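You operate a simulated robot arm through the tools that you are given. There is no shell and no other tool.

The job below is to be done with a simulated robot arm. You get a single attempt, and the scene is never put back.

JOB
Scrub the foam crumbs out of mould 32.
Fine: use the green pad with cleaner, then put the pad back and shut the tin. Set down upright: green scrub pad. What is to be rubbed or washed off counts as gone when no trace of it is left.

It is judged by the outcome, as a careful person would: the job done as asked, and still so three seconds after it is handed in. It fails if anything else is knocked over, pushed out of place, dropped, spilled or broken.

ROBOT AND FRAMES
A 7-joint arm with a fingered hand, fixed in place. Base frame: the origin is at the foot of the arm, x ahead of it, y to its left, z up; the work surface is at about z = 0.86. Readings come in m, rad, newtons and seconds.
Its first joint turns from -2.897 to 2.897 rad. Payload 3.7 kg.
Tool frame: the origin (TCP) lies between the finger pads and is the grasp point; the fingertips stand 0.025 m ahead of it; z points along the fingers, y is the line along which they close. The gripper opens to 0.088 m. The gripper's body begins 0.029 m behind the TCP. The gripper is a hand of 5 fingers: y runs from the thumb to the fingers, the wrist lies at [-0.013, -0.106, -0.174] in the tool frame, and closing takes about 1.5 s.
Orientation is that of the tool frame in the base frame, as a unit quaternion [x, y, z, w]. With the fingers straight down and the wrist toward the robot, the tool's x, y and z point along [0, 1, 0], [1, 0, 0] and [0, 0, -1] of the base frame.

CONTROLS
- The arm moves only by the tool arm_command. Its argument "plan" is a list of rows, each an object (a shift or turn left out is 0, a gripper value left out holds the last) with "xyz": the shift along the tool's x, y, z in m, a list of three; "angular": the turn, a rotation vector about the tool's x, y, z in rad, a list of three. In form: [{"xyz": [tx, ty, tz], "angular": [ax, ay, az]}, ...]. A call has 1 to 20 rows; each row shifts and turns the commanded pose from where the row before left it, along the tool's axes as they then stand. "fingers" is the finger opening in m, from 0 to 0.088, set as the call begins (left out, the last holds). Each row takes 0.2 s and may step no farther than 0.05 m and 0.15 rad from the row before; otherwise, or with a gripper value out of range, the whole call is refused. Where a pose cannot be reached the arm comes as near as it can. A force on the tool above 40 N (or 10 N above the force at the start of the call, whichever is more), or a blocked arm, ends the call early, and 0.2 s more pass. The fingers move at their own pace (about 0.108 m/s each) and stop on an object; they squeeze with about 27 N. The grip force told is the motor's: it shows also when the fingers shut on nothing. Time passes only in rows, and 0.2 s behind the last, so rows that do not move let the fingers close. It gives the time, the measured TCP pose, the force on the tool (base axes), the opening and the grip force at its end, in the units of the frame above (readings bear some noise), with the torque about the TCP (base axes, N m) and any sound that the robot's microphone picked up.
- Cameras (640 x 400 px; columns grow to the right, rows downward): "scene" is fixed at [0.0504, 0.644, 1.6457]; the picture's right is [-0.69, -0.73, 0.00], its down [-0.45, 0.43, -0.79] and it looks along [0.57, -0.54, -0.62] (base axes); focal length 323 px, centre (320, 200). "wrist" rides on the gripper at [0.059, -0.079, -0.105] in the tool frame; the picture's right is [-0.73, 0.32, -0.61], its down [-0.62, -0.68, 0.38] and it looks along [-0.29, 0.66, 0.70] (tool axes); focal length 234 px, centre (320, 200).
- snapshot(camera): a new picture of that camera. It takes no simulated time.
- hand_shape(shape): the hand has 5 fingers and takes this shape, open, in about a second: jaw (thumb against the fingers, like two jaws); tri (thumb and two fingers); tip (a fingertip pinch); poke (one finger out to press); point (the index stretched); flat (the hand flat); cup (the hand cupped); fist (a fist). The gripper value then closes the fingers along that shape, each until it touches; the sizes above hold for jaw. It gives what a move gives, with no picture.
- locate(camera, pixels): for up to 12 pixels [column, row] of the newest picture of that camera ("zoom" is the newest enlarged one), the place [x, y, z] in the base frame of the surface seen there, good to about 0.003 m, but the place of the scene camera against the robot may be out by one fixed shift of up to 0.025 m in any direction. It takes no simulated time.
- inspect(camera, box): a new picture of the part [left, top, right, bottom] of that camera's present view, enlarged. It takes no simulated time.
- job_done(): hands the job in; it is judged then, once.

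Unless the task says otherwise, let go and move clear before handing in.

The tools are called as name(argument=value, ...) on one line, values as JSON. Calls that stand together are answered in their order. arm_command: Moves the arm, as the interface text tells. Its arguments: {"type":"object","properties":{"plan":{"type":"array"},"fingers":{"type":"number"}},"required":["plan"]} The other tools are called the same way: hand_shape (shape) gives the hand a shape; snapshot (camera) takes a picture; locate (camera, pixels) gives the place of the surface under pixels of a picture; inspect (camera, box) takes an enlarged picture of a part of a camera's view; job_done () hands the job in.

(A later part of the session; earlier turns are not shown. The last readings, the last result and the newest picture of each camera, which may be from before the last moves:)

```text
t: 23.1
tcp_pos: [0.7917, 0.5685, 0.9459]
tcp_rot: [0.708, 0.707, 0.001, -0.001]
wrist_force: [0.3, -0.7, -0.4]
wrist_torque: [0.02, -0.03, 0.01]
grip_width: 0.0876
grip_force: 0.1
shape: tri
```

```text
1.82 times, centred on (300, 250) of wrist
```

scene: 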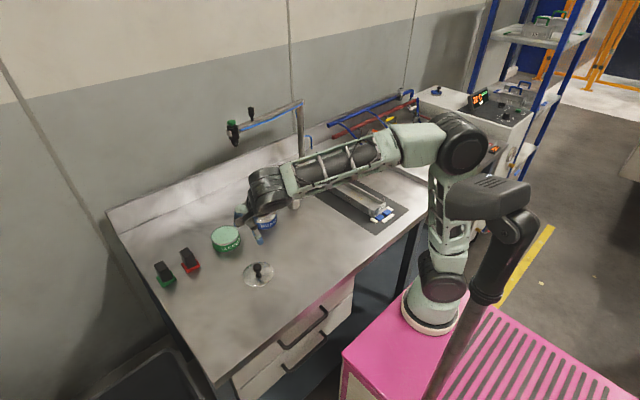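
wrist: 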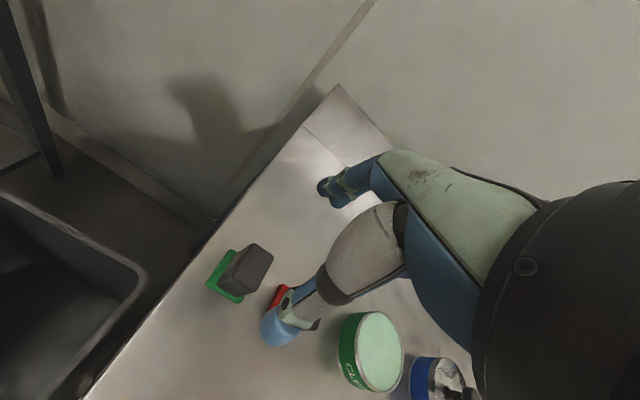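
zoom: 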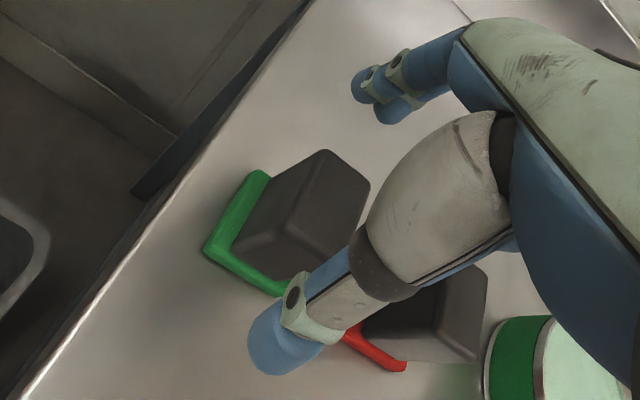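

Clear of the red pad. I'll descend to TCP z≈0.910 and close on the handle.

arm_command(plan=[{"xyz": [0, -0.001, 0.012]}, {"xyz": [0, 0, 0.012]}, {"xyz": [0, 0, 0.011]}, {}])

inspect(camera="wrist", box=[180, 140, 420, 360])

inspect(camera="scene", box=[120, 190, 240, 300])

```text
t: 24.1
tcp_pos: [0.7909, 0.5693, 0.9101]
tcp_rot: [0.708, 0.706, 0.003, -0.001]
wrist_force: [0.0, -0.6, 2.8]
wrist_torque: [-0.05, 0.04, 0.0]
grip_width: 0.0877
grip_force: 0.0
shape: tri
```

```text
1.82 times, centred on (300, 250) of wrist
```

zoom: 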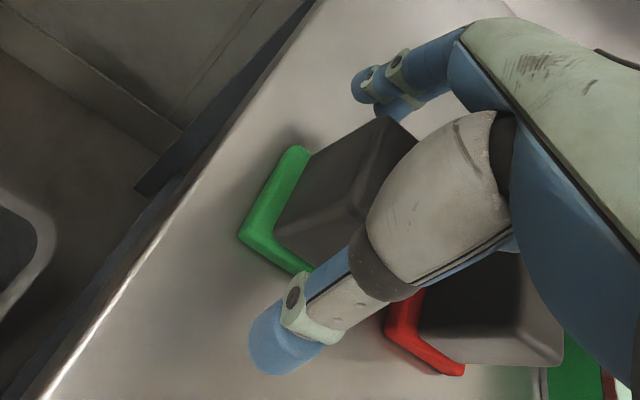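

```text
3.64 times, centred on (180, 245) of scene
```

zoom: 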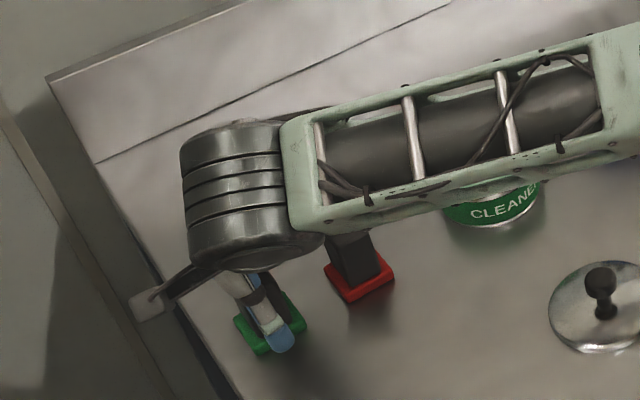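

A light 2.8 N contact appears, near the green handle's top corner. I'll rise ~4 mm and then close.

arm_command(plan=[{"xyz": [0, 0, -0.004]}, {}])

arm_command(plan=[{}, {}, {}, {}, {}, {}, {}, {}], fingers=0.0)

inspect(camera="wrist", box=[180, 140, 420, 360])

inspect(camera="scene", box=[120, 190, 240, 300])

```text
t: 24.6
tcp_pos: [0.7886, 0.5695, 0.9128]
tcp_rot: [0.707, 0.707, 0.002, -0.001]
wrist_force: [-0.4, 0.3, -0.1]
wrist_torque: [0.0, 0.01, 0.04]
grip_width: 0.088
grip_force: 0.0
shape: tri
```

```text
t: 26.4
tcp_pos: [0.7915, 0.5689, 0.9145]
tcp_rot: [0.708, 0.706, 0.002, 0.0]
wrist_force: [-0.9, 0.3, -0.3]
wrist_torque: [0.02, -0.02, 0.02]
grip_width: 0.0343
grip_force: 27.4
shape: tri
```

```text
1.82 times, centred on (300, 250) of wrist
```

zoom: 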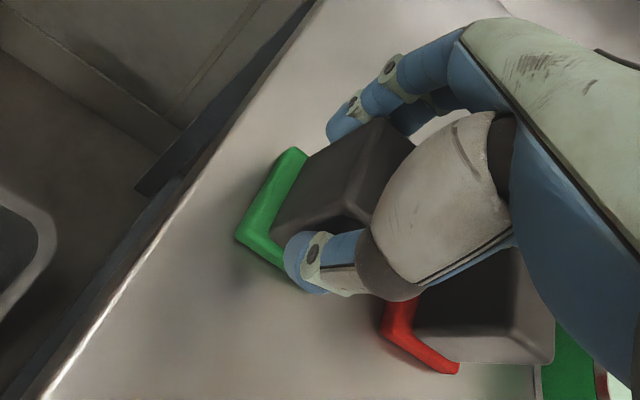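

```text
3.64 times, centred on (180, 245) of scene
```

zoom: 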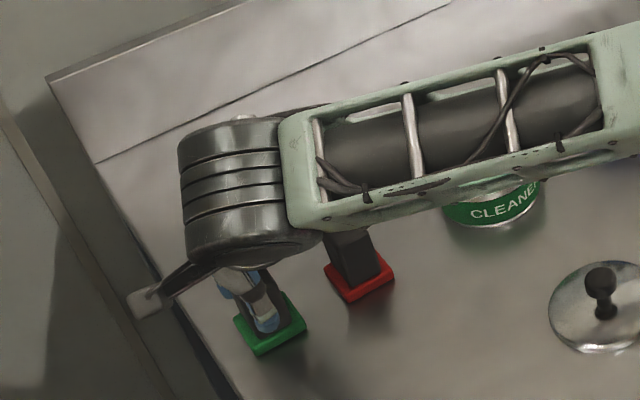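

Grip on the handle at 0.034 m, 27 N. I'll lift straight up and check how the pad hangs.

arm_command(plan=[{"xyz": [0, 0, -0.01]}, {"xyz": [0, 0, -0.02]}, {"xyz": [0, 0, -0.03]}, {"xyz": [0, 0, -0.03]}, {"xyz": [0, 0, -0.02]}, {}])

inspect(camera="wrist", box=[180, 140, 420, 360])

locate(camera="zoom", pixels=[[290, 160], [245, 235], [290, 275], [320, 190], [375, 140], [280, 210], [300, 220]])

inspect(camera="scene", box=[120, 150, 260, 300])

```text
t: 27.9
tcp_pos: [0.7902, 0.5702, 1.0238]
tcp_rot: [0.707, 0.707, 0.001, -0.001]
wrist_force: [0.6, 0.8, -0.2]
wrist_torque: [0.01, -0.01, 0.01]
grip_width: 0.0342
grip_force: 27.1
shape: tri
```

```text
1.82 times, centred on (300, 250) of wrist
```

zoom: 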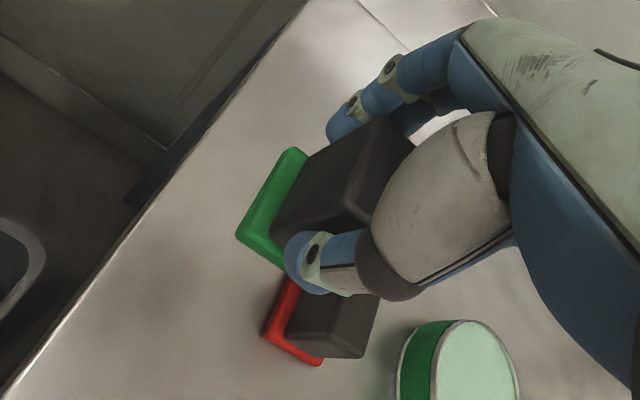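

```text
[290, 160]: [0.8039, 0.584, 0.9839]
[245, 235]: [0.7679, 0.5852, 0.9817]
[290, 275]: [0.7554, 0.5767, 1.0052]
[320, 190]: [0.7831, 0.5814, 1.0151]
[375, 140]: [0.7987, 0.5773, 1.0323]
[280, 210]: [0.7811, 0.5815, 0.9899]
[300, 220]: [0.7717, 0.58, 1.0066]
```

```text
2.67 times, centred on (190, 225) of scene
```

zoom: 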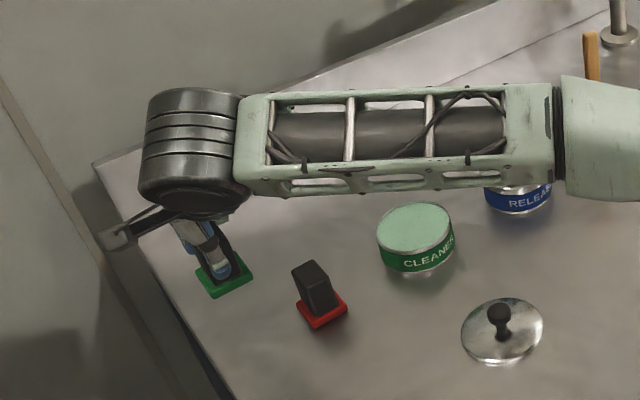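

The pad hangs level (bottom ≈ TCP−0.052). I'll carry it over the open CLEANER tin at (0.800, 0.361), at safe height.

arm_command(plan=[{"xyz": [-0.02, 0.001, -0.01]}, {"xyz": [-0.035, 0.002, 0]}, {"xyz": [-0.035, 0.002, 0]}, {"xyz": [-0.035, 0.002, 0]}, {"xyz": [-0.035, 0.001, 0]}, {"xyz": [-0.03, 0.001, 0]}, {"xyz": [-0.015, 0.001, 0]}, {}])

snapshot(camera="wrist")

inspect(camera="scene", box=[160, 150, 300, 280])

```text
t: 29.6
tcp_pos: [0.7985, 0.3632, 1.0338]
tcp_rot: [0.707, 0.707, 0.002, -0.001]
wrist_force: [-0.2, 0.1, -0.6]
wrist_torque: [-0.02, -0.02, -0.03]
grip_width: 0.0343
grip_force: 27.5
shape: tri
```

```text
taken
```

wrist: 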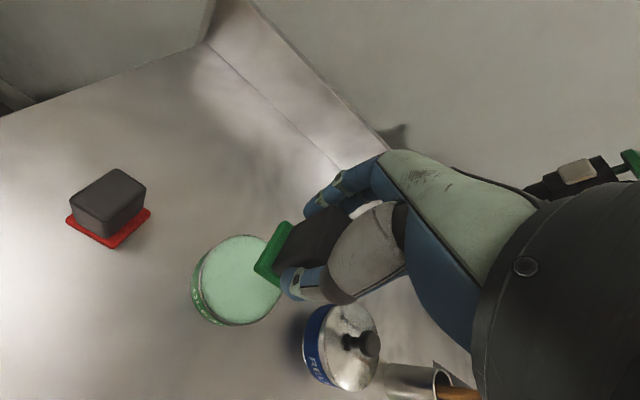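

```text
3.08 times, centred on (230, 215) of scene
```

zoom: 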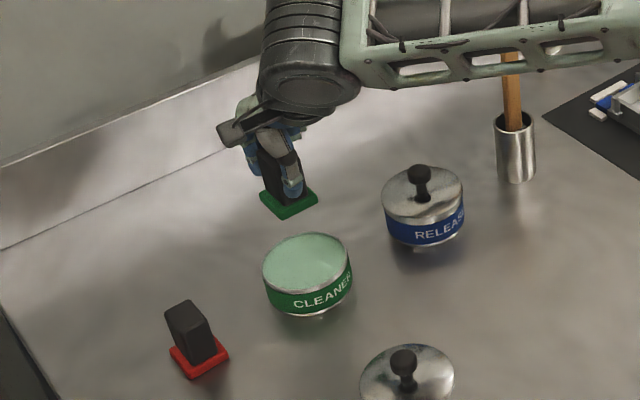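

I'll pinpoint the tin rim/cleaner for exact centring before dipping.

inspect(camera="wrist", box=[170, 220, 330, 320])

locate(camera="zoom", pixels=[[130, 200], [180, 110], [280, 65], [170, 330], [260, 395], [360, 380], [440, 300], [260, 220], [340, 330]])

```text
4.00 times, centred on (250, 270) of wrist
```

zoom: 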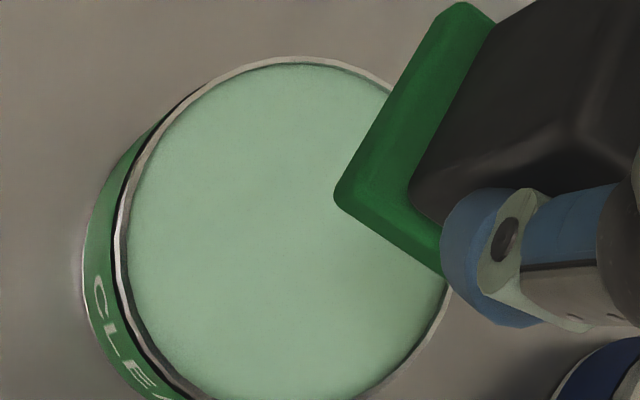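

```text
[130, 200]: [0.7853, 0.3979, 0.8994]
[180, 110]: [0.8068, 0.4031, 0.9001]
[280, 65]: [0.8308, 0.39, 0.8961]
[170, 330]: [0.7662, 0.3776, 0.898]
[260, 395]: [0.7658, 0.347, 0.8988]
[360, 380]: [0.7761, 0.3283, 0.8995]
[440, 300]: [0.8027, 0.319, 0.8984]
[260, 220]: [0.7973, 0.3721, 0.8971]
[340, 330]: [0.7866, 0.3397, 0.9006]
```

Tin centre ≈ (0.801, 0.361), rim radius 0.042; the pad's half-diagonal is ~0.029, so it fits. I'll lower toward the cleaner surface at z≈0.898.

arm_command(plan=[{"xyz": [0.002, 0.0025, 0.02]}, {"xyz": [0, 0, 0.025]}, {"xyz": [0, 0, 0.02]}, {"xyz": [0, 0, 0.01]}, {"xyz": [0, 0, 0.005]}, {}])

inspect(camera="scene", box=[180, 180, 280, 260])

inspect(camera="wrist", box=[170, 180, 362, 300])

```text
t: 31.1
tcp_pos: [0.8039, 0.3671, 0.9518]
tcp_rot: [0.708, 0.706, 0.001, -0.001]
wrist_force: [0.2, -0.2, -0.7]
wrist_torque: [-0.03, 0.0, -0.01]
grip_width: 0.0341
grip_force: 26.8
shape: tri
```

```text
5.00 times, centred on (230, 220) of scene
```

zoom: 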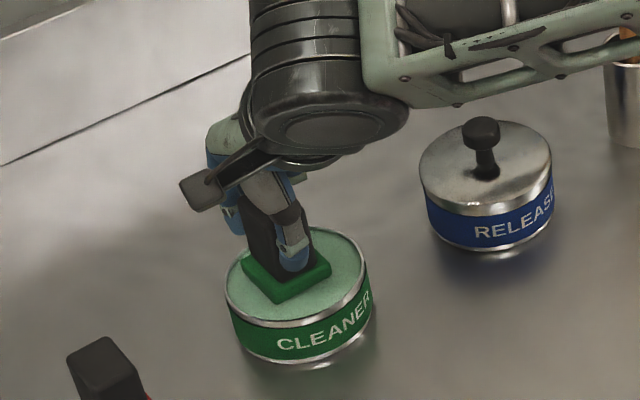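

```text
3.33 times, centred on (266, 240) of wrist
```

zoom: 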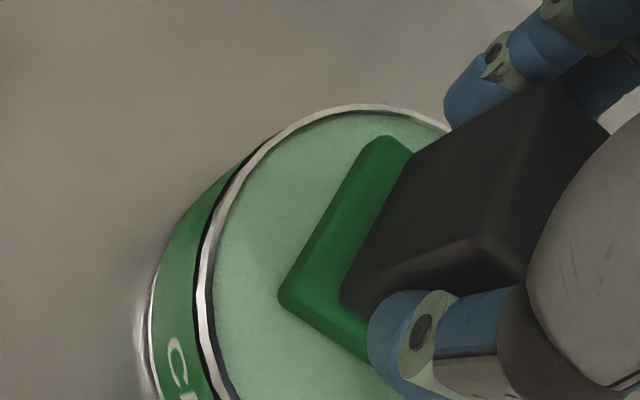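

The pad is just above the cleaner, well centred. I'll dip in small steps.

arm_command(plan=[{"xyz": [0, 0, 0.002]}, {"xyz": [0, 0, 0.002]}, {}])

arm_command(plan=[{"xyz": [0, 0, 0.002]}, {"xyz": [0, 0, 0.001]}, {}])

inspect(camera="wrist", box=[170, 180, 362, 300])

```text
t: 31.9
tcp_pos: [0.8024, 0.3665, 0.949]
tcp_rot: [0.707, 0.707, 0.003, -0.001]
wrist_force: [1.4, 0.2, 13.0]
wrist_torque: [0.0, -0.07, 0.03]
grip_width: 0.035
grip_force: 27.1
shape: tri
```

```text
t: 32.6
tcp_pos: [0.8018, 0.3665, 0.9468]
tcp_rot: [0.707, 0.707, 0.004, -0.001]
wrist_force: [3.3, -0.7, 32.3]
wrist_torque: [0.02, -0.15, 0.02]
grip_width: 0.036
grip_force: 27.0
shape: tri
```

```text
3.33 times, centred on (266, 240) of wrist
```

zoom: 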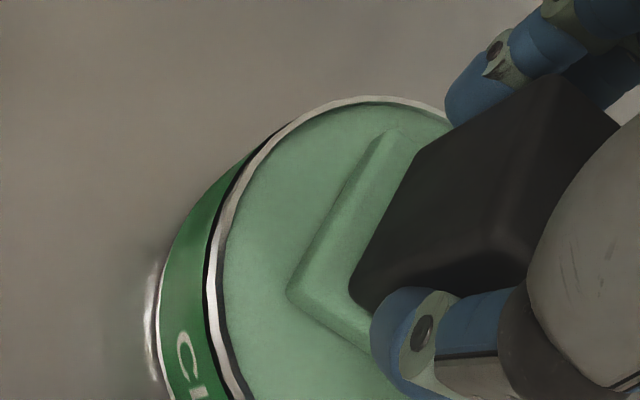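

The pad has pressed into the cleaner and turned light green, so it is loaded. I'll lift slowly straight up.

arm_command(plan=[{"xyz": [0, 0, -0.004]}, {"xyz": [0, 0, -0.006]}, {}, {"xyz": [0, 0, -0.01]}, {"xyz": [0, 0, -0.02]}, {"xyz": [0, 0, -0.03]}, {}])

inspect(camera="wrist", box=[170, 180, 362, 300])

locate(camera="zoom", pixels=[[320, 160], [290, 270], [380, 240], [400, 150], [330, 260]])

inspect(camera="scene", box=[160, 150, 300, 270])

```text
t: 34.2
tcp_pos: [0.8027, 0.3655, 1.0153]
tcp_rot: [0.707, 0.707, 0.003, 0.0]
wrist_force: [-0.3, -0.8, -1.2]
wrist_torque: [0.01, 0.0, -0.01]
grip_width: 0.0353
grip_force: 27.2
shape: tri
```

```text
3.33 times, centred on (266, 240) of wrist
```

zoom: 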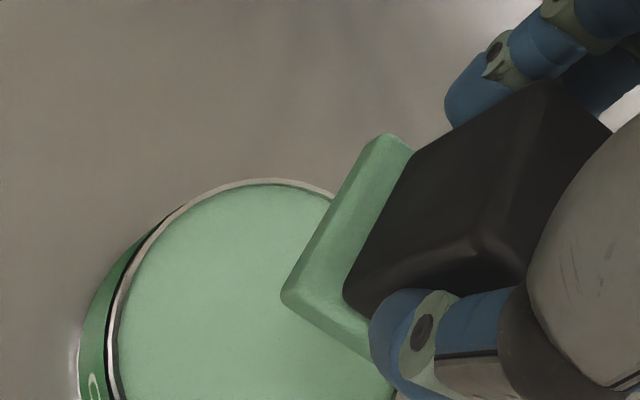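

```text
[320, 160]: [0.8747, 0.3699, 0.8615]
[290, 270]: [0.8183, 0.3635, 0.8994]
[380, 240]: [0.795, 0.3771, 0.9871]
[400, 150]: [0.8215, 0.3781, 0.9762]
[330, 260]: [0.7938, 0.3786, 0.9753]
```

```text
3.33 times, centred on (230, 210) of scene
```

zoom: 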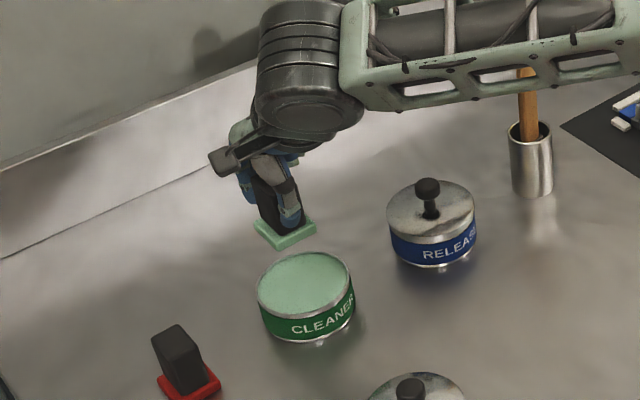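

Pad loaded with cleaner; the tin is undisturbed. I'll back off toward the robot while rising, then traverse to above the mould around (0.61, −0.11).

arm_command(plan=[{"xyz": [0, -0.02, -0.015]}, {"xyz": [0, -0.038, -0.018]}, {"xyz": [0, -0.038, -0.018]}, {"xyz": [0, -0.038, -0.018]}, {"xyz": [0, -0.038, -0.018]}, {"xyz": [-0.02, -0.018, 0]}, {"xyz": [-0.042, 0, 0]}, {"xyz": [-0.042, 0, 0]}, {"xyz": [-0.042, 0, 0]}, {"xyz": [-0.042, 0, 0]}, {"xyz": [-0.042, 0, 0]}, {"xyz": [-0.042, 0, 0]}, {"xyz": [-0.042, 0, 0]}, {"xyz": [-0.042, 0, 0]}, {"xyz": [-0.042, 0, 0]}, {"xyz": [-0.042, 0, 0]}, {"xyz": [-0.035, 0, 0]}, {}])

snapshot(camera="wrist")

snapshot(camera="scene")

```text
t: 38.0
tcp_pos: [0.6108, -0.11, 1.0988]
tcp_rot: [0.707, 0.707, 0.002, -0.002]
wrist_force: [-0.5, 0.2, -0.4]
wrist_torque: [0.0, 0.0, -0.01]
grip_width: 0.035
grip_force: 27.1
shape: tri
```

```text
taken
```

wrist: 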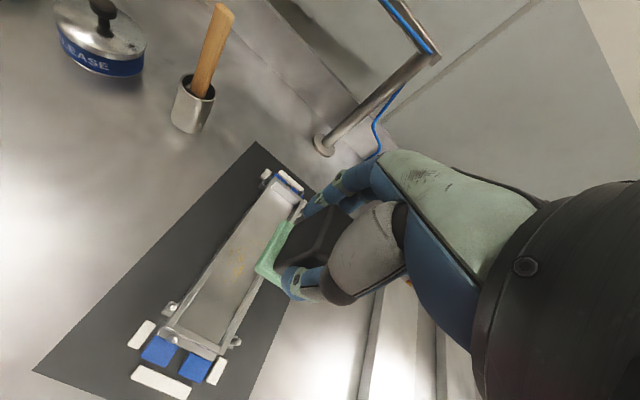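

```text
taken
```

scene: 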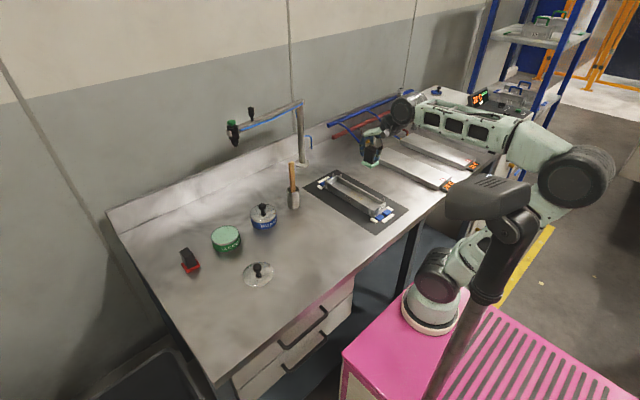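

The mould is fully visible in the wrist view (floor around (235,265)). I'll zoom and locate the mould's walls, floor, and crumbs.

inspect(camera="wrist", box=[120, 160, 312, 280])

inspect(camera="wrist", box=[110, 260, 302, 380])

inspect(camera="scene", box=[310, 160, 406, 220])

```text
3.33 times, centred on (216, 220) of wrist
```

zoom: 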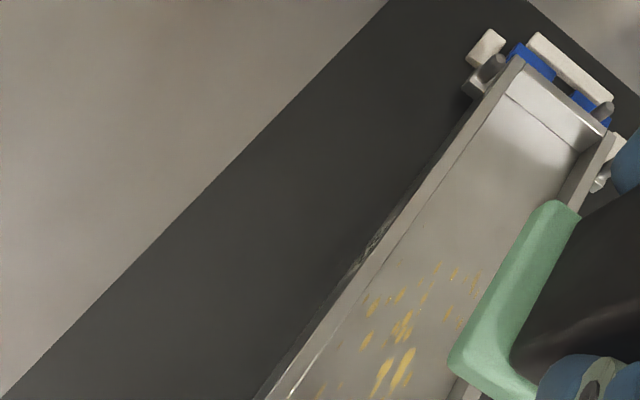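

```text
3.33 times, centred on (206, 320) of wrist
```

zoom: 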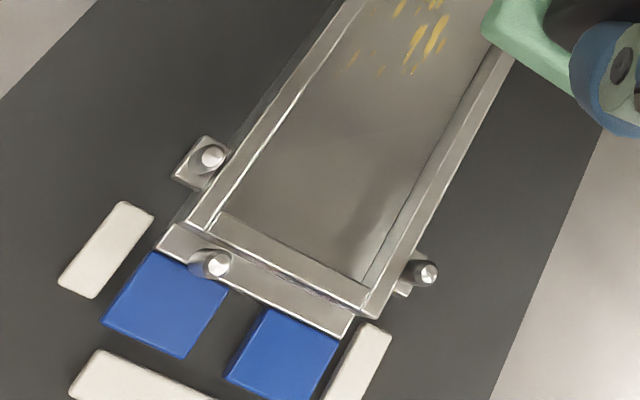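

```text
6.67 times, centred on (358, 190) of scene
```

zoom: 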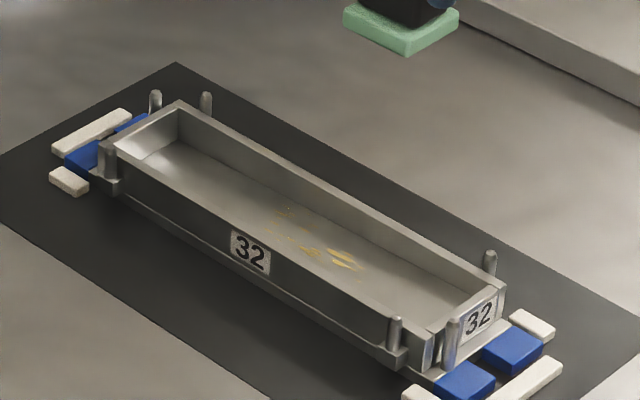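

I'll locate mould rim corners, floor and crumb extents using the wrist picture.

snapshot(camera="wrist")

locate(camera="wrist", pixels=[[235.5, 271], [251, 240.4], [262.5, 244], [256.5, 256], [231, 251.5], [216, 278], [231.5, 281], [206, 314], [265, 205], [179, 325], [217, 343], [190, 330]])

locate(camera="wrist", pixels=[[273, 187], [276, 180], [303, 203], [295, 203], [164.5, 324], [219, 352], [197, 283], [251, 291], [170, 308], [175, 339], [236, 341], [267, 180]])

```text
taken
```

wrist: 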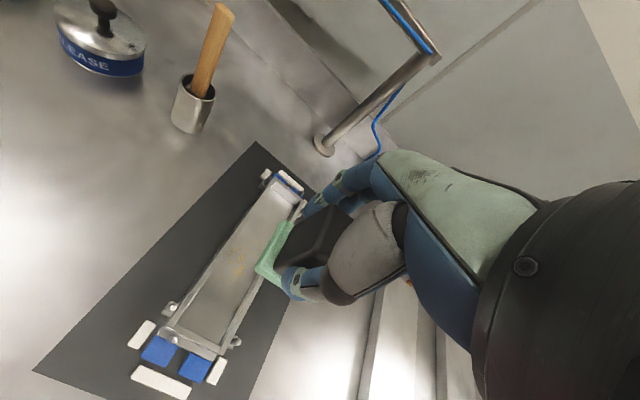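

```text
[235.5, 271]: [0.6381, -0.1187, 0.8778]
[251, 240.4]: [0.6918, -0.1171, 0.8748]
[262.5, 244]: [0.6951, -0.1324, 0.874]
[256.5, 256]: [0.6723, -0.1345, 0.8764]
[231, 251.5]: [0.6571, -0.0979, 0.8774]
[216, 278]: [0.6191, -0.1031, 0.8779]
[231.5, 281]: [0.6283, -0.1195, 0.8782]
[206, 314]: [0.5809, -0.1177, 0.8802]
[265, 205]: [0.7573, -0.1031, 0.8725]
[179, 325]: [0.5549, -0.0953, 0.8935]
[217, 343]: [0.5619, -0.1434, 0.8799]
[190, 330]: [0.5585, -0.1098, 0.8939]
```

```text
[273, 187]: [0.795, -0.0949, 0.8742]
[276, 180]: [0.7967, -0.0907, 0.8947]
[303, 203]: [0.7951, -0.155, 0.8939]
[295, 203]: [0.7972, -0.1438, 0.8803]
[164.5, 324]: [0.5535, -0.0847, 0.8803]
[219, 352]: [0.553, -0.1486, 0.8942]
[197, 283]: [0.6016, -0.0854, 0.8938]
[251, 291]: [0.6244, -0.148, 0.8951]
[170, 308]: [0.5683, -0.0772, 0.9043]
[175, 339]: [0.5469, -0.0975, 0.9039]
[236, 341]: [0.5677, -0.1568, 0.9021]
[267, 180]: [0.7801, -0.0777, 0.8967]
```

Mould: rim z≈0.894, floor z≈0.877, corner posts to z≈0.904, channel roughly y −0.09…−0.147, crumbs x≈0.615–0.70. I'll zoom in more on the channel edges to plan clearances.

inspect(camera="wrist", box=[192, 225, 272, 275])

locate(camera="zoom", pixels=[[160, 240], [185, 245], [205, 250], [225, 255], [245, 260], [270, 270], [400, 100], [380, 90], [360, 80], [345, 70], [250, 380], [450, 250]])

inspect(camera="wrist", box=[170, 270, 266, 330])

locate(camera="zoom", pixels=[[180, 140], [200, 150], [215, 155], [235, 165], [490, 240], [470, 230], [450, 222], [430, 215], [410, 205], [350, 180], [520, 250], [300, 160]])

```text
8.00 times, centred on (232, 250) of wrist
```

zoom: 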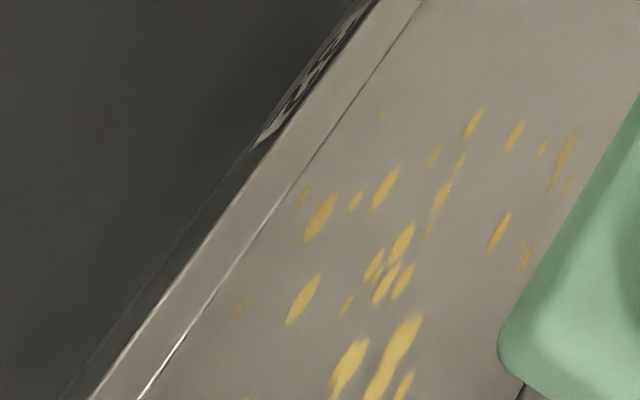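

```text
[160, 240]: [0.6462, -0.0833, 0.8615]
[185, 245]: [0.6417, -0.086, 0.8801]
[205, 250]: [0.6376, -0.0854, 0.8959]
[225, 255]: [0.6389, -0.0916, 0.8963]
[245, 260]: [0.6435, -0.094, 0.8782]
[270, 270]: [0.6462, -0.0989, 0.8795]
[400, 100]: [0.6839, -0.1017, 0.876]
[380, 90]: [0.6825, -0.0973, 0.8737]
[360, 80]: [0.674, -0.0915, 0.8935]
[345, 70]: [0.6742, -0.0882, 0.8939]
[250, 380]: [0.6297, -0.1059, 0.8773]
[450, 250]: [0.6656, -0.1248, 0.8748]
```

```text
6.67 times, centred on (218, 300) of wrist
```

zoom: 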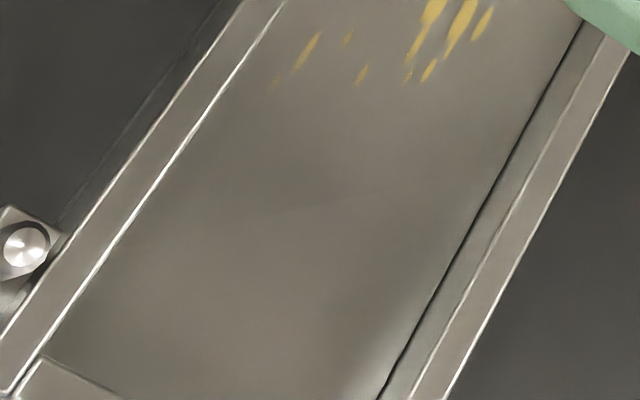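

```text
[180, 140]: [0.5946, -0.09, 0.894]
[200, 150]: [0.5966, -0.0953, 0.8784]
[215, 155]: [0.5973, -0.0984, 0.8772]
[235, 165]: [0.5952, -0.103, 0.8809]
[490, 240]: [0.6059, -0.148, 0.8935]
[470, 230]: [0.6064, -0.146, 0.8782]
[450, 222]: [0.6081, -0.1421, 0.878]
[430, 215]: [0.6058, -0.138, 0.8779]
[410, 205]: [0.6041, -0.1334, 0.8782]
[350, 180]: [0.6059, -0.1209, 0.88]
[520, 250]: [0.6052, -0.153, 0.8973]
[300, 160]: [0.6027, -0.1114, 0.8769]
```

Channel inner walls are at y≈−0.092 and −0.1465 (width ~0.055), with floor z≈0.878. I'll move above the crumbs at (0.655, −0.115) and descend to just above the rim, then look.

arm_command(plan=[{"xyz": [-0.005, 0.022, 0.01]}, {"xyz": [0, 0.022, 0.02]}, {"xyz": [0, 0, 0.03]}, {"xyz": [0, 0, 0.03]}, {"xyz": [0, 0, 0.03]}, {"xyz": [0, 0, 0.02]}, {}])

snapshot(camera="wrist")

inspect(camera="scene", box=[310, 150, 406, 220])

```text
t: 39.6
tcp_pos: [0.6563, -0.1131, 0.9602]
tcp_rot: [0.707, 0.707, 0.002, -0.001]
wrist_force: [-0.6, 0.3, -0.2]
wrist_torque: [0.02, 0.0, 0.02]
grip_width: 0.0351
grip_force: 27.2
shape: tri
```

```text
taken
```

wrist: 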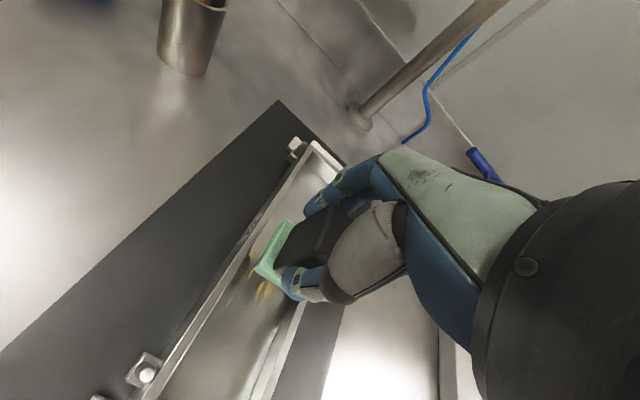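

```text
5.71 times, centred on (358, 185) of scene
```

zoom: 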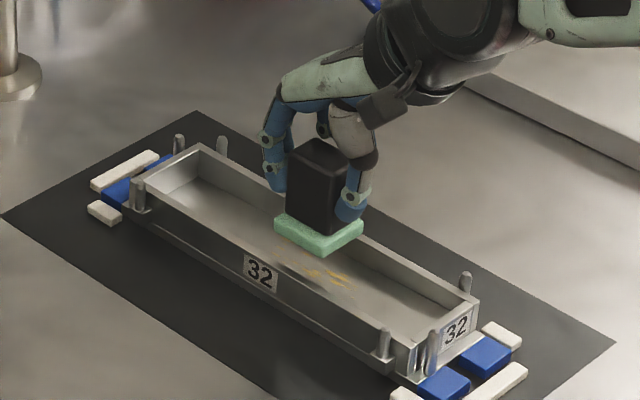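

The pad hovers over the channel. I'll zoom in on the wrist view to verify pad alignment with the channel walls.

inspect(camera="wrist", box=[200, 190, 328, 270])

locate(camera="zoom", pixels=[[280, 320], [420, 165], [300, 325], [440, 180], [385, 370], [345, 260], [260, 260], [235, 255], [340, 130], [365, 130], [310, 360]])

```text
5.00 times, centred on (264, 230) of wrist
```

zoom: 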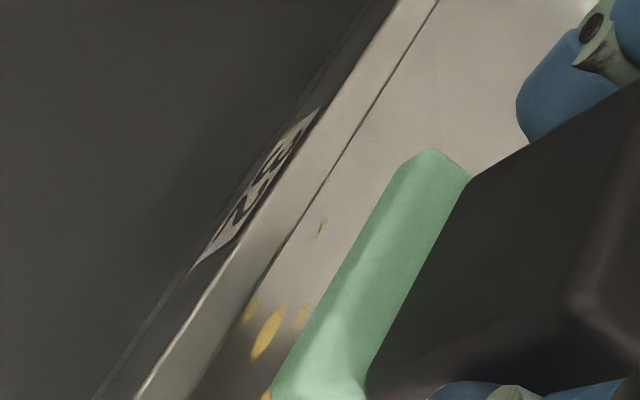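

```text
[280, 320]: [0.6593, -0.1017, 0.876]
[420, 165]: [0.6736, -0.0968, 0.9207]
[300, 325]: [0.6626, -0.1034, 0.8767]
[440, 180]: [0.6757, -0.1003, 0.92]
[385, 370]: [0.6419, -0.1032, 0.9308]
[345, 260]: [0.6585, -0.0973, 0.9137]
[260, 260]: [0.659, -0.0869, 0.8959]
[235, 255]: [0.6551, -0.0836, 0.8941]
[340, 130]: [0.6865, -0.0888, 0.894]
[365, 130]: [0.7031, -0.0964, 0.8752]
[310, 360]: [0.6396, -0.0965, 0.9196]
```

Pad's left edge is ~3.5 mm from the left wall; I'll shift 3 mm right to centre, then lower to just above the floor and find contact in small steps.

arm_command(plan=[{"xyz": [-0.003, 0, 0.005]}, {"xyz": [0, 0, 0.01]}, {"xyz": [0, 0, 0.01]}, {}])

arm_command(plan=[{"xyz": [0, 0, 0.002]}, {"xyz": [0, 0, 0.001]}, {}])

inspect(camera="scene", box=[310, 150, 406, 220])

```text
t: 40.6
tcp_pos: [0.6554, -0.1162, 0.9347]
tcp_rot: [0.706, 0.708, 0.002, -0.001]
wrist_force: [-1.4, -0.3, -0.1]
wrist_torque: [0.01, -0.01, -0.02]
grip_width: 0.0352
grip_force: 26.9
shape: tri
```

```text
t: 41.5
tcp_pos: [0.6559, -0.1161, 0.9313]
tcp_rot: [0.707, 0.708, 0.002, -0.001]
wrist_force: [-0.8, -0.8, -0.7]
wrist_torque: [-0.03, -0.02, -0.02]
grip_width: 0.0352
grip_force: 26.9
shape: tri
```

```text
5.71 times, centred on (358, 185) of scene
```

zoom: 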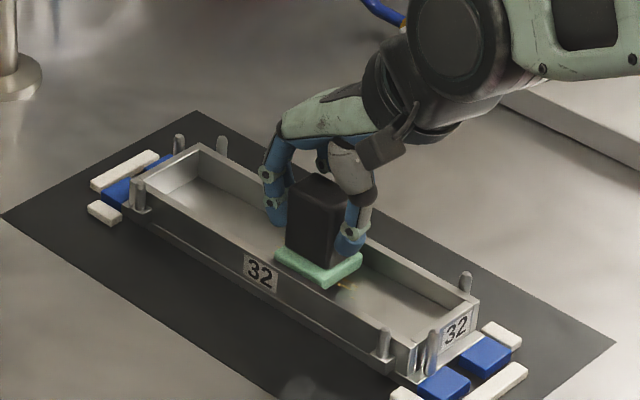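

No contact yet. Continuing down in 1 mm steps.

arm_command(plan=[{"xyz": [0, 0, 0.0015]}, {}])

arm_command(plan=[{"xyz": [0, 0, 0.001]}, {}])

arm_command(plan=[{"xyz": [0, 0, 0.001]}, {}])

```text
t: 42.0
tcp_pos: [0.6551, -0.1161, 0.9304]
tcp_rot: [0.708, 0.706, 0.001, 0.0]
wrist_force: [0.4, -0.4, -0.7]
wrist_torque: [-0.01, 0.04, -0.01]
grip_width: 0.0351
grip_force: 27.1
shape: tri
```

```text
t: 42.6
tcp_pos: [0.6565, -0.1157, 0.9303]
tcp_rot: [0.708, 0.707, 0.002, -0.002]
wrist_force: [-0.8, 0.1, -0.4]
wrist_torque: [0.01, 0.0, 0.0]
grip_width: 0.0351
grip_force: 27.3
shape: tri
```

```text
t: 43.2
tcp_pos: [0.656, -0.117, 0.9289]
tcp_rot: [0.708, 0.706, 0.002, -0.001]
wrist_force: [1.2, 0.7, -0.4]
wrist_torque: [0.02, 0.0, 0.01]
grip_width: 0.0352
grip_force: 27.0
shape: tri
```

Still free. I'll keep stepping down by about 1 mm.

arm_command(plan=[{"xyz": [0, 0, 0.001]}, {}])

arm_command(plan=[{"xyz": [0, 0, 0.001]}, {}])

arm_command(plan=[{"xyz": [0, 0, 0.001]}, {}])

```text
t: 43.9
tcp_pos: [0.6557, -0.1144, 0.9287]
tcp_rot: [0.708, 0.707, 0.003, 0.0]
wrist_force: [0.4, -0.3, 2.5]
wrist_torque: [-0.01, 0.04, 0.0]
grip_width: 0.0352
grip_force: 26.7
shape: tri
```

```text
t: 44.5
tcp_pos: [0.656, -0.1162, 0.9274]
tcp_rot: [0.708, 0.707, 0.003, 0.0]
wrist_force: [1.4, -0.9, 8.3]
wrist_torque: [-0.01, 0.14, -0.03]
grip_width: 0.0353
grip_force: 26.7
shape: tri
```

```text
t: 45.0
tcp_pos: [0.6559, -0.1152, 0.9267]
tcp_rot: [0.707, 0.707, 0.002, -0.001]
wrist_force: [3.9, -0.6, 13.2]
wrist_torque: [0.03, 0.14, 0.0]
grip_width: 0.0354
grip_force: 26.8
shape: tri
```

Contact with the floor: 13 N. I'll do a first short scrub stroke along the channel (±0.02 m) and check forces and mould position.

arm_command(plan=[{"xyz": [0, 0.01, 0]}, {"xyz": [0, 0.01, 0]}, {"xyz": [0, -0.01, 0]}, {"xyz": [0, -0.01, 0]}, {"xyz": [0, -0.01, 0]}, {"xyz": [0, -0.01, 0]}, {"xyz": [0, 0.01, 0]}, {"xyz": [0, 0.01, 0]}])

inspect(camera="scene", box=[310, 150, 406, 220])

inspect(camera="wrist", box=[180, 190, 340, 290])

```text
t: 46.9
tcp_pos: [0.6552, -0.1167, 0.9263]
tcp_rot: [0.707, 0.707, 0.002, 0.0]
wrist_force: [-4.3, -0.1, 12.6]
wrist_torque: [0.03, 0.27, 0.01]
grip_width: 0.0359
grip_force: 27.5
shape: tri
```

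```text
5.71 times, centred on (358, 185) of scene
```

zoom: 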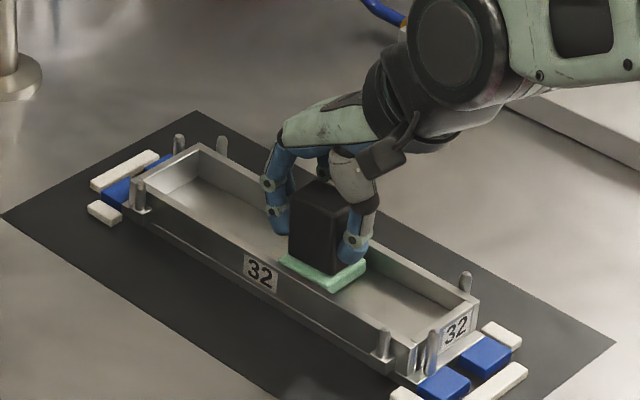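

```text
4.00 times, centred on (260, 240) of wrist
```

zoom: 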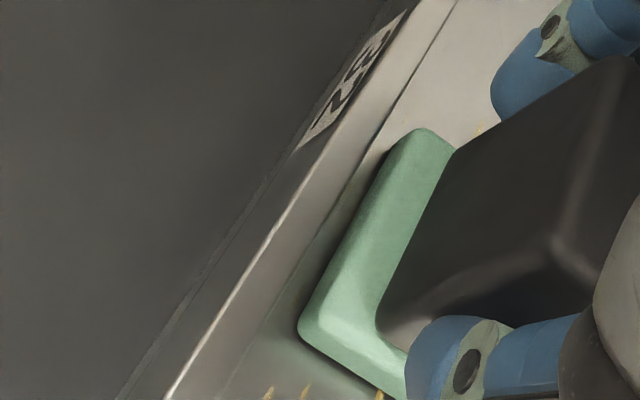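

The mould stayed put (friction ~4 N). Continue with longer strokes; first toward the near end, checking force.

arm_command(plan=[{"xyz": [0, -0.012, 0]}, {"xyz": [0, -0.012, 0]}, {"xyz": [0, -0.012, 0]}, {"xyz": [0, -0.01, 0]}])

arm_command(plan=[{"xyz": [0, 0.012, 0]}, {"xyz": [0, 0.012, 0]}, {"xyz": [0, 0.012, 0]}, {"xyz": [0, 0.012, 0]}, {"xyz": [0, 0.012, 0]}, {"xyz": [0, 0.012, 0]}, {"xyz": [0, 0.012, 0]}, {"xyz": [0, 0.012, 0]}])

inspect(camera="scene", box=[310, 150, 406, 220])

inspect(camera="wrist", box=[160, 200, 352, 320])

```text
t: 47.9
tcp_pos: [0.6097, -0.1148, 0.9279]
tcp_rot: [0.708, 0.706, 0.002, 0.0]
wrist_force: [8.6, -0.1, 23.1]
wrist_torque: [-0.02, -0.23, 0.02]
grip_width: 0.0368
grip_force: 26.8
shape: tri
```

```text
t: 49.6
tcp_pos: [0.7051, -0.1166, 0.9252]
tcp_rot: [0.707, 0.707, 0.002, -0.002]
wrist_force: [-0.1, 0.9, 0.0]
wrist_torque: [-0.02, 0.05, -0.02]
grip_width: 0.0348
grip_force: 26.8
shape: tri
```

```text
5.71 times, centred on (358, 185) of scene
```

zoom: 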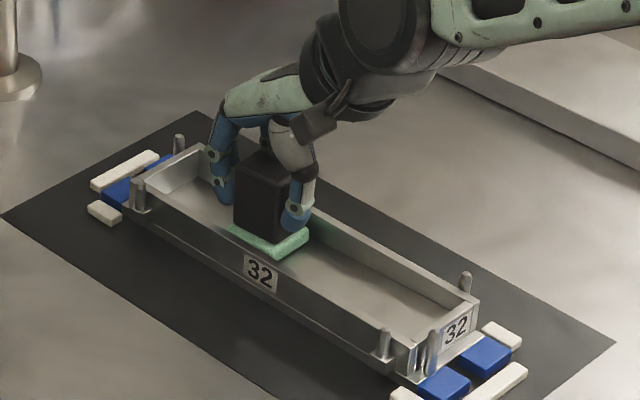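

```text
3.33 times, centred on (256, 260) of wrist
```

zoom: 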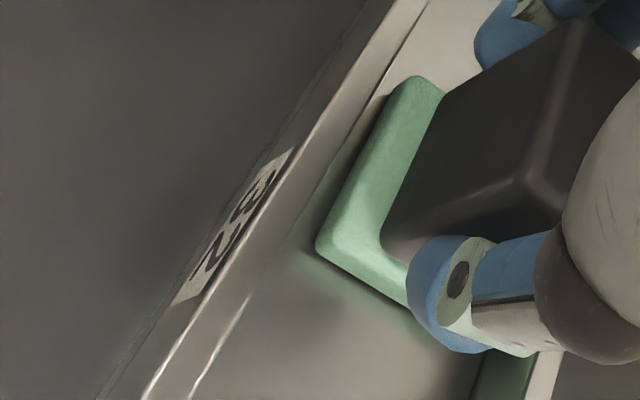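

The floor slopes down ~0.04 rad with x (23 N at x=0.61, 0 N at 0.705). I'll tilt the tool by 0.04 rad to match, so strokes along tool y follow the slope, then re-establish contact.

arm_command(plan=[{"angular": [0.04, 0, 0]}, {}])

arm_command(plan=[{"xyz": [0, 0, 0.001]}, {"xyz": [0, 0, 0.001]}, {}])

arm_command(plan=[{"xyz": [0, 0, 0.001]}, {}])

```text
t: 50.2
tcp_pos: [0.7058, -0.1164, 0.9257]
tcp_rot: [0.707, 0.707, -0.013, -0.014]
wrist_force: [-0.7, 0.0, -0.2]
wrist_torque: [-0.02, -0.03, 0.01]
grip_width: 0.0346
grip_force: 27.0
shape: tri
```

```text
t: 51.0
tcp_pos: [0.7053, -0.1153, 0.9227]
tcp_rot: [0.707, 0.707, -0.012, -0.015]
wrist_force: [-0.9, -1.0, 3.9]
wrist_torque: [0.0, -0.06, -0.03]
grip_width: 0.0347
grip_force: 27.2
shape: tri
```

```text
t: 51.6
tcp_pos: [0.7059, -0.1156, 0.9231]
tcp_rot: [0.708, 0.706, -0.011, -0.014]
wrist_force: [-0.4, -1.0, 12.4]
wrist_torque: [0.03, -0.08, -0.01]
grip_width: 0.0349
grip_force: 27.0
shape: tri
```

Good contact again (12 N). Stroke back along the channel following the slope.

arm_command(plan=[{"xyz": [0, -0.012, 0]}, {"xyz": [0, -0.012, 0]}, {"xyz": [0, -0.012, 0]}, {"xyz": [0, -0.012, 0]}, {"xyz": [0, -0.012, 0]}, {"xyz": [0, -0.012, 0]}, {"xyz": [0, -0.012, 0]}, {"xyz": [0, -0.012, 0]}])

arm_command(plan=[{"xyz": [0, 0.012, 0]}, {"xyz": [0, 0.012, 0]}, {"xyz": [0, 0.012, 0]}, {"xyz": [0, 0.012, 0]}, {"xyz": [0, 0.012, 0]}, {"xyz": [0, 0.012, 0]}, {"xyz": [0, 0.012, 0]}, {"xyz": [0, 0.012, 0]}])

inspect(camera="scene", box=[310, 150, 406, 220])

inspect(camera="wrist", box=[160, 200, 352, 320])

```text
t: 53.5
tcp_pos: [0.6093, -0.1162, 0.9276]
tcp_rot: [0.707, 0.707, -0.012, -0.014]
wrist_force: [7.6, -0.4, 18.4]
wrist_torque: [0.0, -0.28, 0.01]
grip_width: 0.0355
grip_force: 27.5
shape: tri
```

```text
t: 55.2
tcp_pos: [0.7069, -0.1149, 0.9235]
tcp_rot: [0.708, 0.706, -0.012, -0.015]
wrist_force: [-3.7, 0.0, 13.0]
wrist_torque: [-0.01, 0.11, -0.03]
grip_width: 0.0355
grip_force: 27.4
shape: tri
```

```text
5.71 times, centred on (358, 185) of scene
```

zoom: 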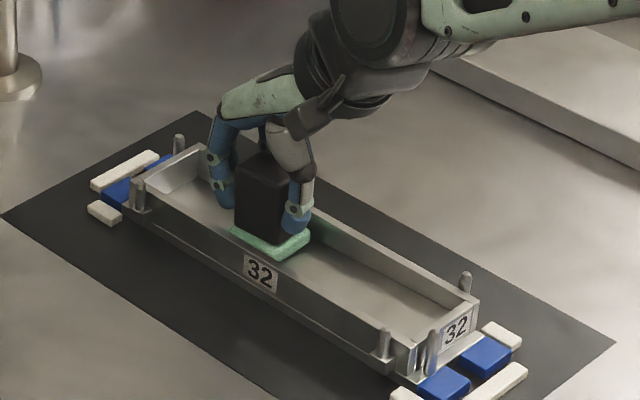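

```text
3.33 times, centred on (256, 260) of wrist
```

zoom: 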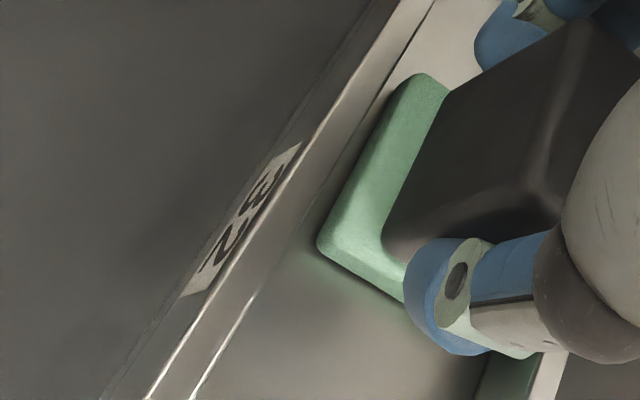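

Floor near the pad looks clean. Now I'll shift 5 mm toward the left wall and stroke, then check lateral force.

arm_command(plan=[{"xyz": [0.003, -0.004, 0]}, {"xyz": [0.002, -0.008, 0]}, {"xyz": [0, -0.012, 0]}, {"xyz": [0, -0.012, 0]}, {"xyz": [0, -0.012, 0]}, {"xyz": [0, -0.012, 0]}, {"xyz": [0, -0.012, 0]}, {"xyz": [0, -0.012, 0]}, {"xyz": [0, -0.012, 0]}])

arm_command(plan=[{"xyz": [0, 0.012, 0]}, {"xyz": [0, 0.012, 0]}, {"xyz": [0, 0.012, 0]}, {"xyz": [0, 0.012, 0]}, {"xyz": [0, 0.012, 0]}, {"xyz": [0, 0.012, 0]}, {"xyz": [0, 0.012, 0]}, {"xyz": [0, 0.012, 0]}])

inspect(camera="wrist", box=[160, 200, 352, 320])

```text
t: 57.2
tcp_pos: [0.6101, -0.1112, 0.926]
tcp_rot: [0.708, 0.706, -0.011, -0.015]
wrist_force: [8.4, -0.1, 24.2]
wrist_torque: [-0.01, -0.33, 0.0]
grip_width: 0.0363
grip_force: 26.8
shape: tri
```

```text
t: 59.0
tcp_pos: [0.7042, -0.1119, 0.9227]
tcp_rot: [0.708, 0.706, -0.011, -0.014]
wrist_force: [-2.8, 0.3, 9.4]
wrist_torque: [-0.01, 0.05, -0.01]
grip_width: 0.0351
grip_force: 27.7
shape: tri
```

```text
3.33 times, centred on (256, 260) of wrist
```

zoom: 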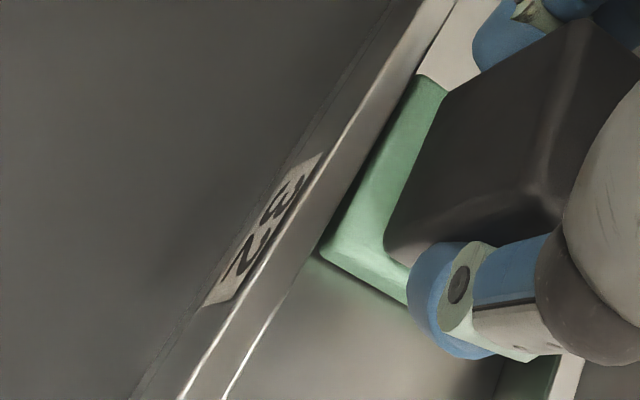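

Left pass done without wall contact. Now shift 11.5 mm right for the right-hand pass, following the mould's slight yaw.

arm_command(plan=[{"xyz": [-0.004, -0.004, 0]}, {"xyz": [-0.004, 0.004, 0]}, {"xyz": [-0.0035, -0.004, 0]}, {"xyz": [0.0003, -0.012, 0]}, {"xyz": [0.0003, -0.012, 0]}, {"xyz": [0.0003, -0.012, 0]}, {"xyz": [0.0003, -0.012, 0]}, {"xyz": [0.0003, -0.012, 0]}, {"xyz": [0.0003, -0.012, 0]}, {"xyz": [0.0003, -0.012, 0]}, {"xyz": [0.0003, -0.008, 0]}])

arm_command(plan=[{"xyz": [-0.0003, 0.012, 0]}, {"xyz": [-0.0003, 0.012, 0]}, {"xyz": [-0.0003, 0.012, 0]}, {"xyz": [-0.0003, 0.012, 0]}, {"xyz": [-0.0003, 0.012, 0]}, {"xyz": [-0.0003, 0.012, 0]}, {"xyz": [-0.0003, 0.012, 0]}, {"xyz": [-0.0003, 0.012, 0]}])

inspect(camera="wrist", box=[160, 200, 352, 320])

inspect(camera="scene", box=[310, 150, 406, 220])

```text
t: 61.5
tcp_pos: [0.6104, -0.1194, 0.9255]
tcp_rot: [0.707, 0.706, -0.011, -0.014]
wrist_force: [7.6, 0.0, 20.8]
wrist_torque: [-0.02, -0.18, -0.02]
grip_width: 0.0354
grip_force: 26.5
shape: tri
```

```text
t: 63.2
tcp_pos: [0.7062, -0.1213, 0.9229]
tcp_rot: [0.707, 0.707, -0.011, -0.015]
wrist_force: [-1.1, 0.6, 2.0]
wrist_torque: [0.05, -0.03, 0.04]
grip_width: 0.035
grip_force: 27.2
shape: tri
```

```text
3.33 times, centred on (256, 260) of wrist
```

zoom: 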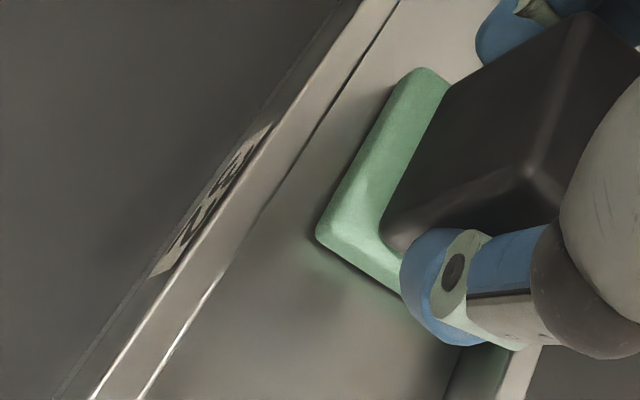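

```text
5.71 times, centred on (358, 185) of scene
```

zoom: 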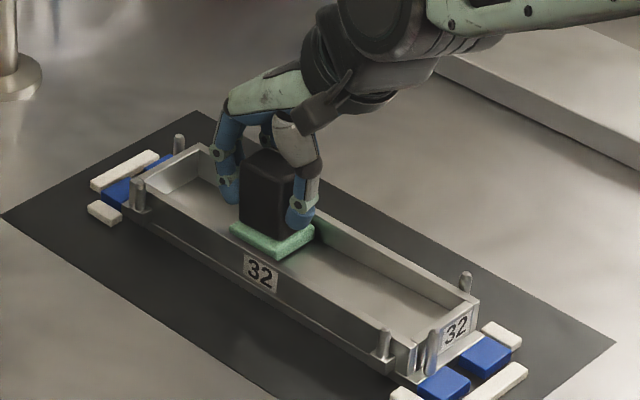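

Pressure dropped to 2 N at this end on the right pass. I'll lift up and off to the right to inspect the whole floor for remaining crumbs.

arm_command(plan=[{"xyz": [0.002, 0, -0.02]}, {"xyz": [0, 0, -0.03]}, {"xyz": [0, 0, -0.03]}, {"xyz": [0, -0.02, -0.03]}, {"xyz": [-0.03, -0.03, -0.02]}, {"xyz": [-0.03, -0.03, 0]}, {}])

snapshot(camera="wrist")

inspect(camera="scene", box=[310, 155, 406, 225])

```text
t: 64.8
tcp_pos: [0.631, -0.1797, 1.0548]
tcp_rot: [0.707, 0.707, -0.012, -0.015]
wrist_force: [0.2, 0.9, 0.2]
wrist_torque: [0.0, 0.02, -0.03]
grip_width: 0.035
grip_force: 27.0
shape: tri
```

```text
taken
```

wrist: 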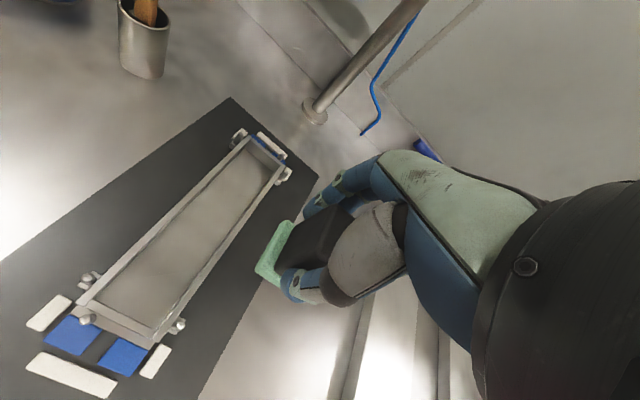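

```text
5.71 times, centred on (358, 190) of scene
```

zoom: 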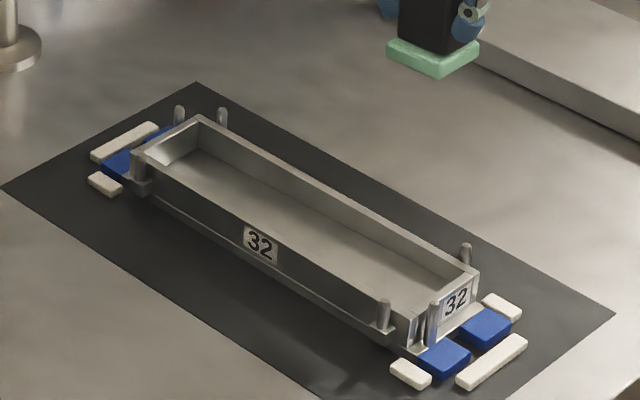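

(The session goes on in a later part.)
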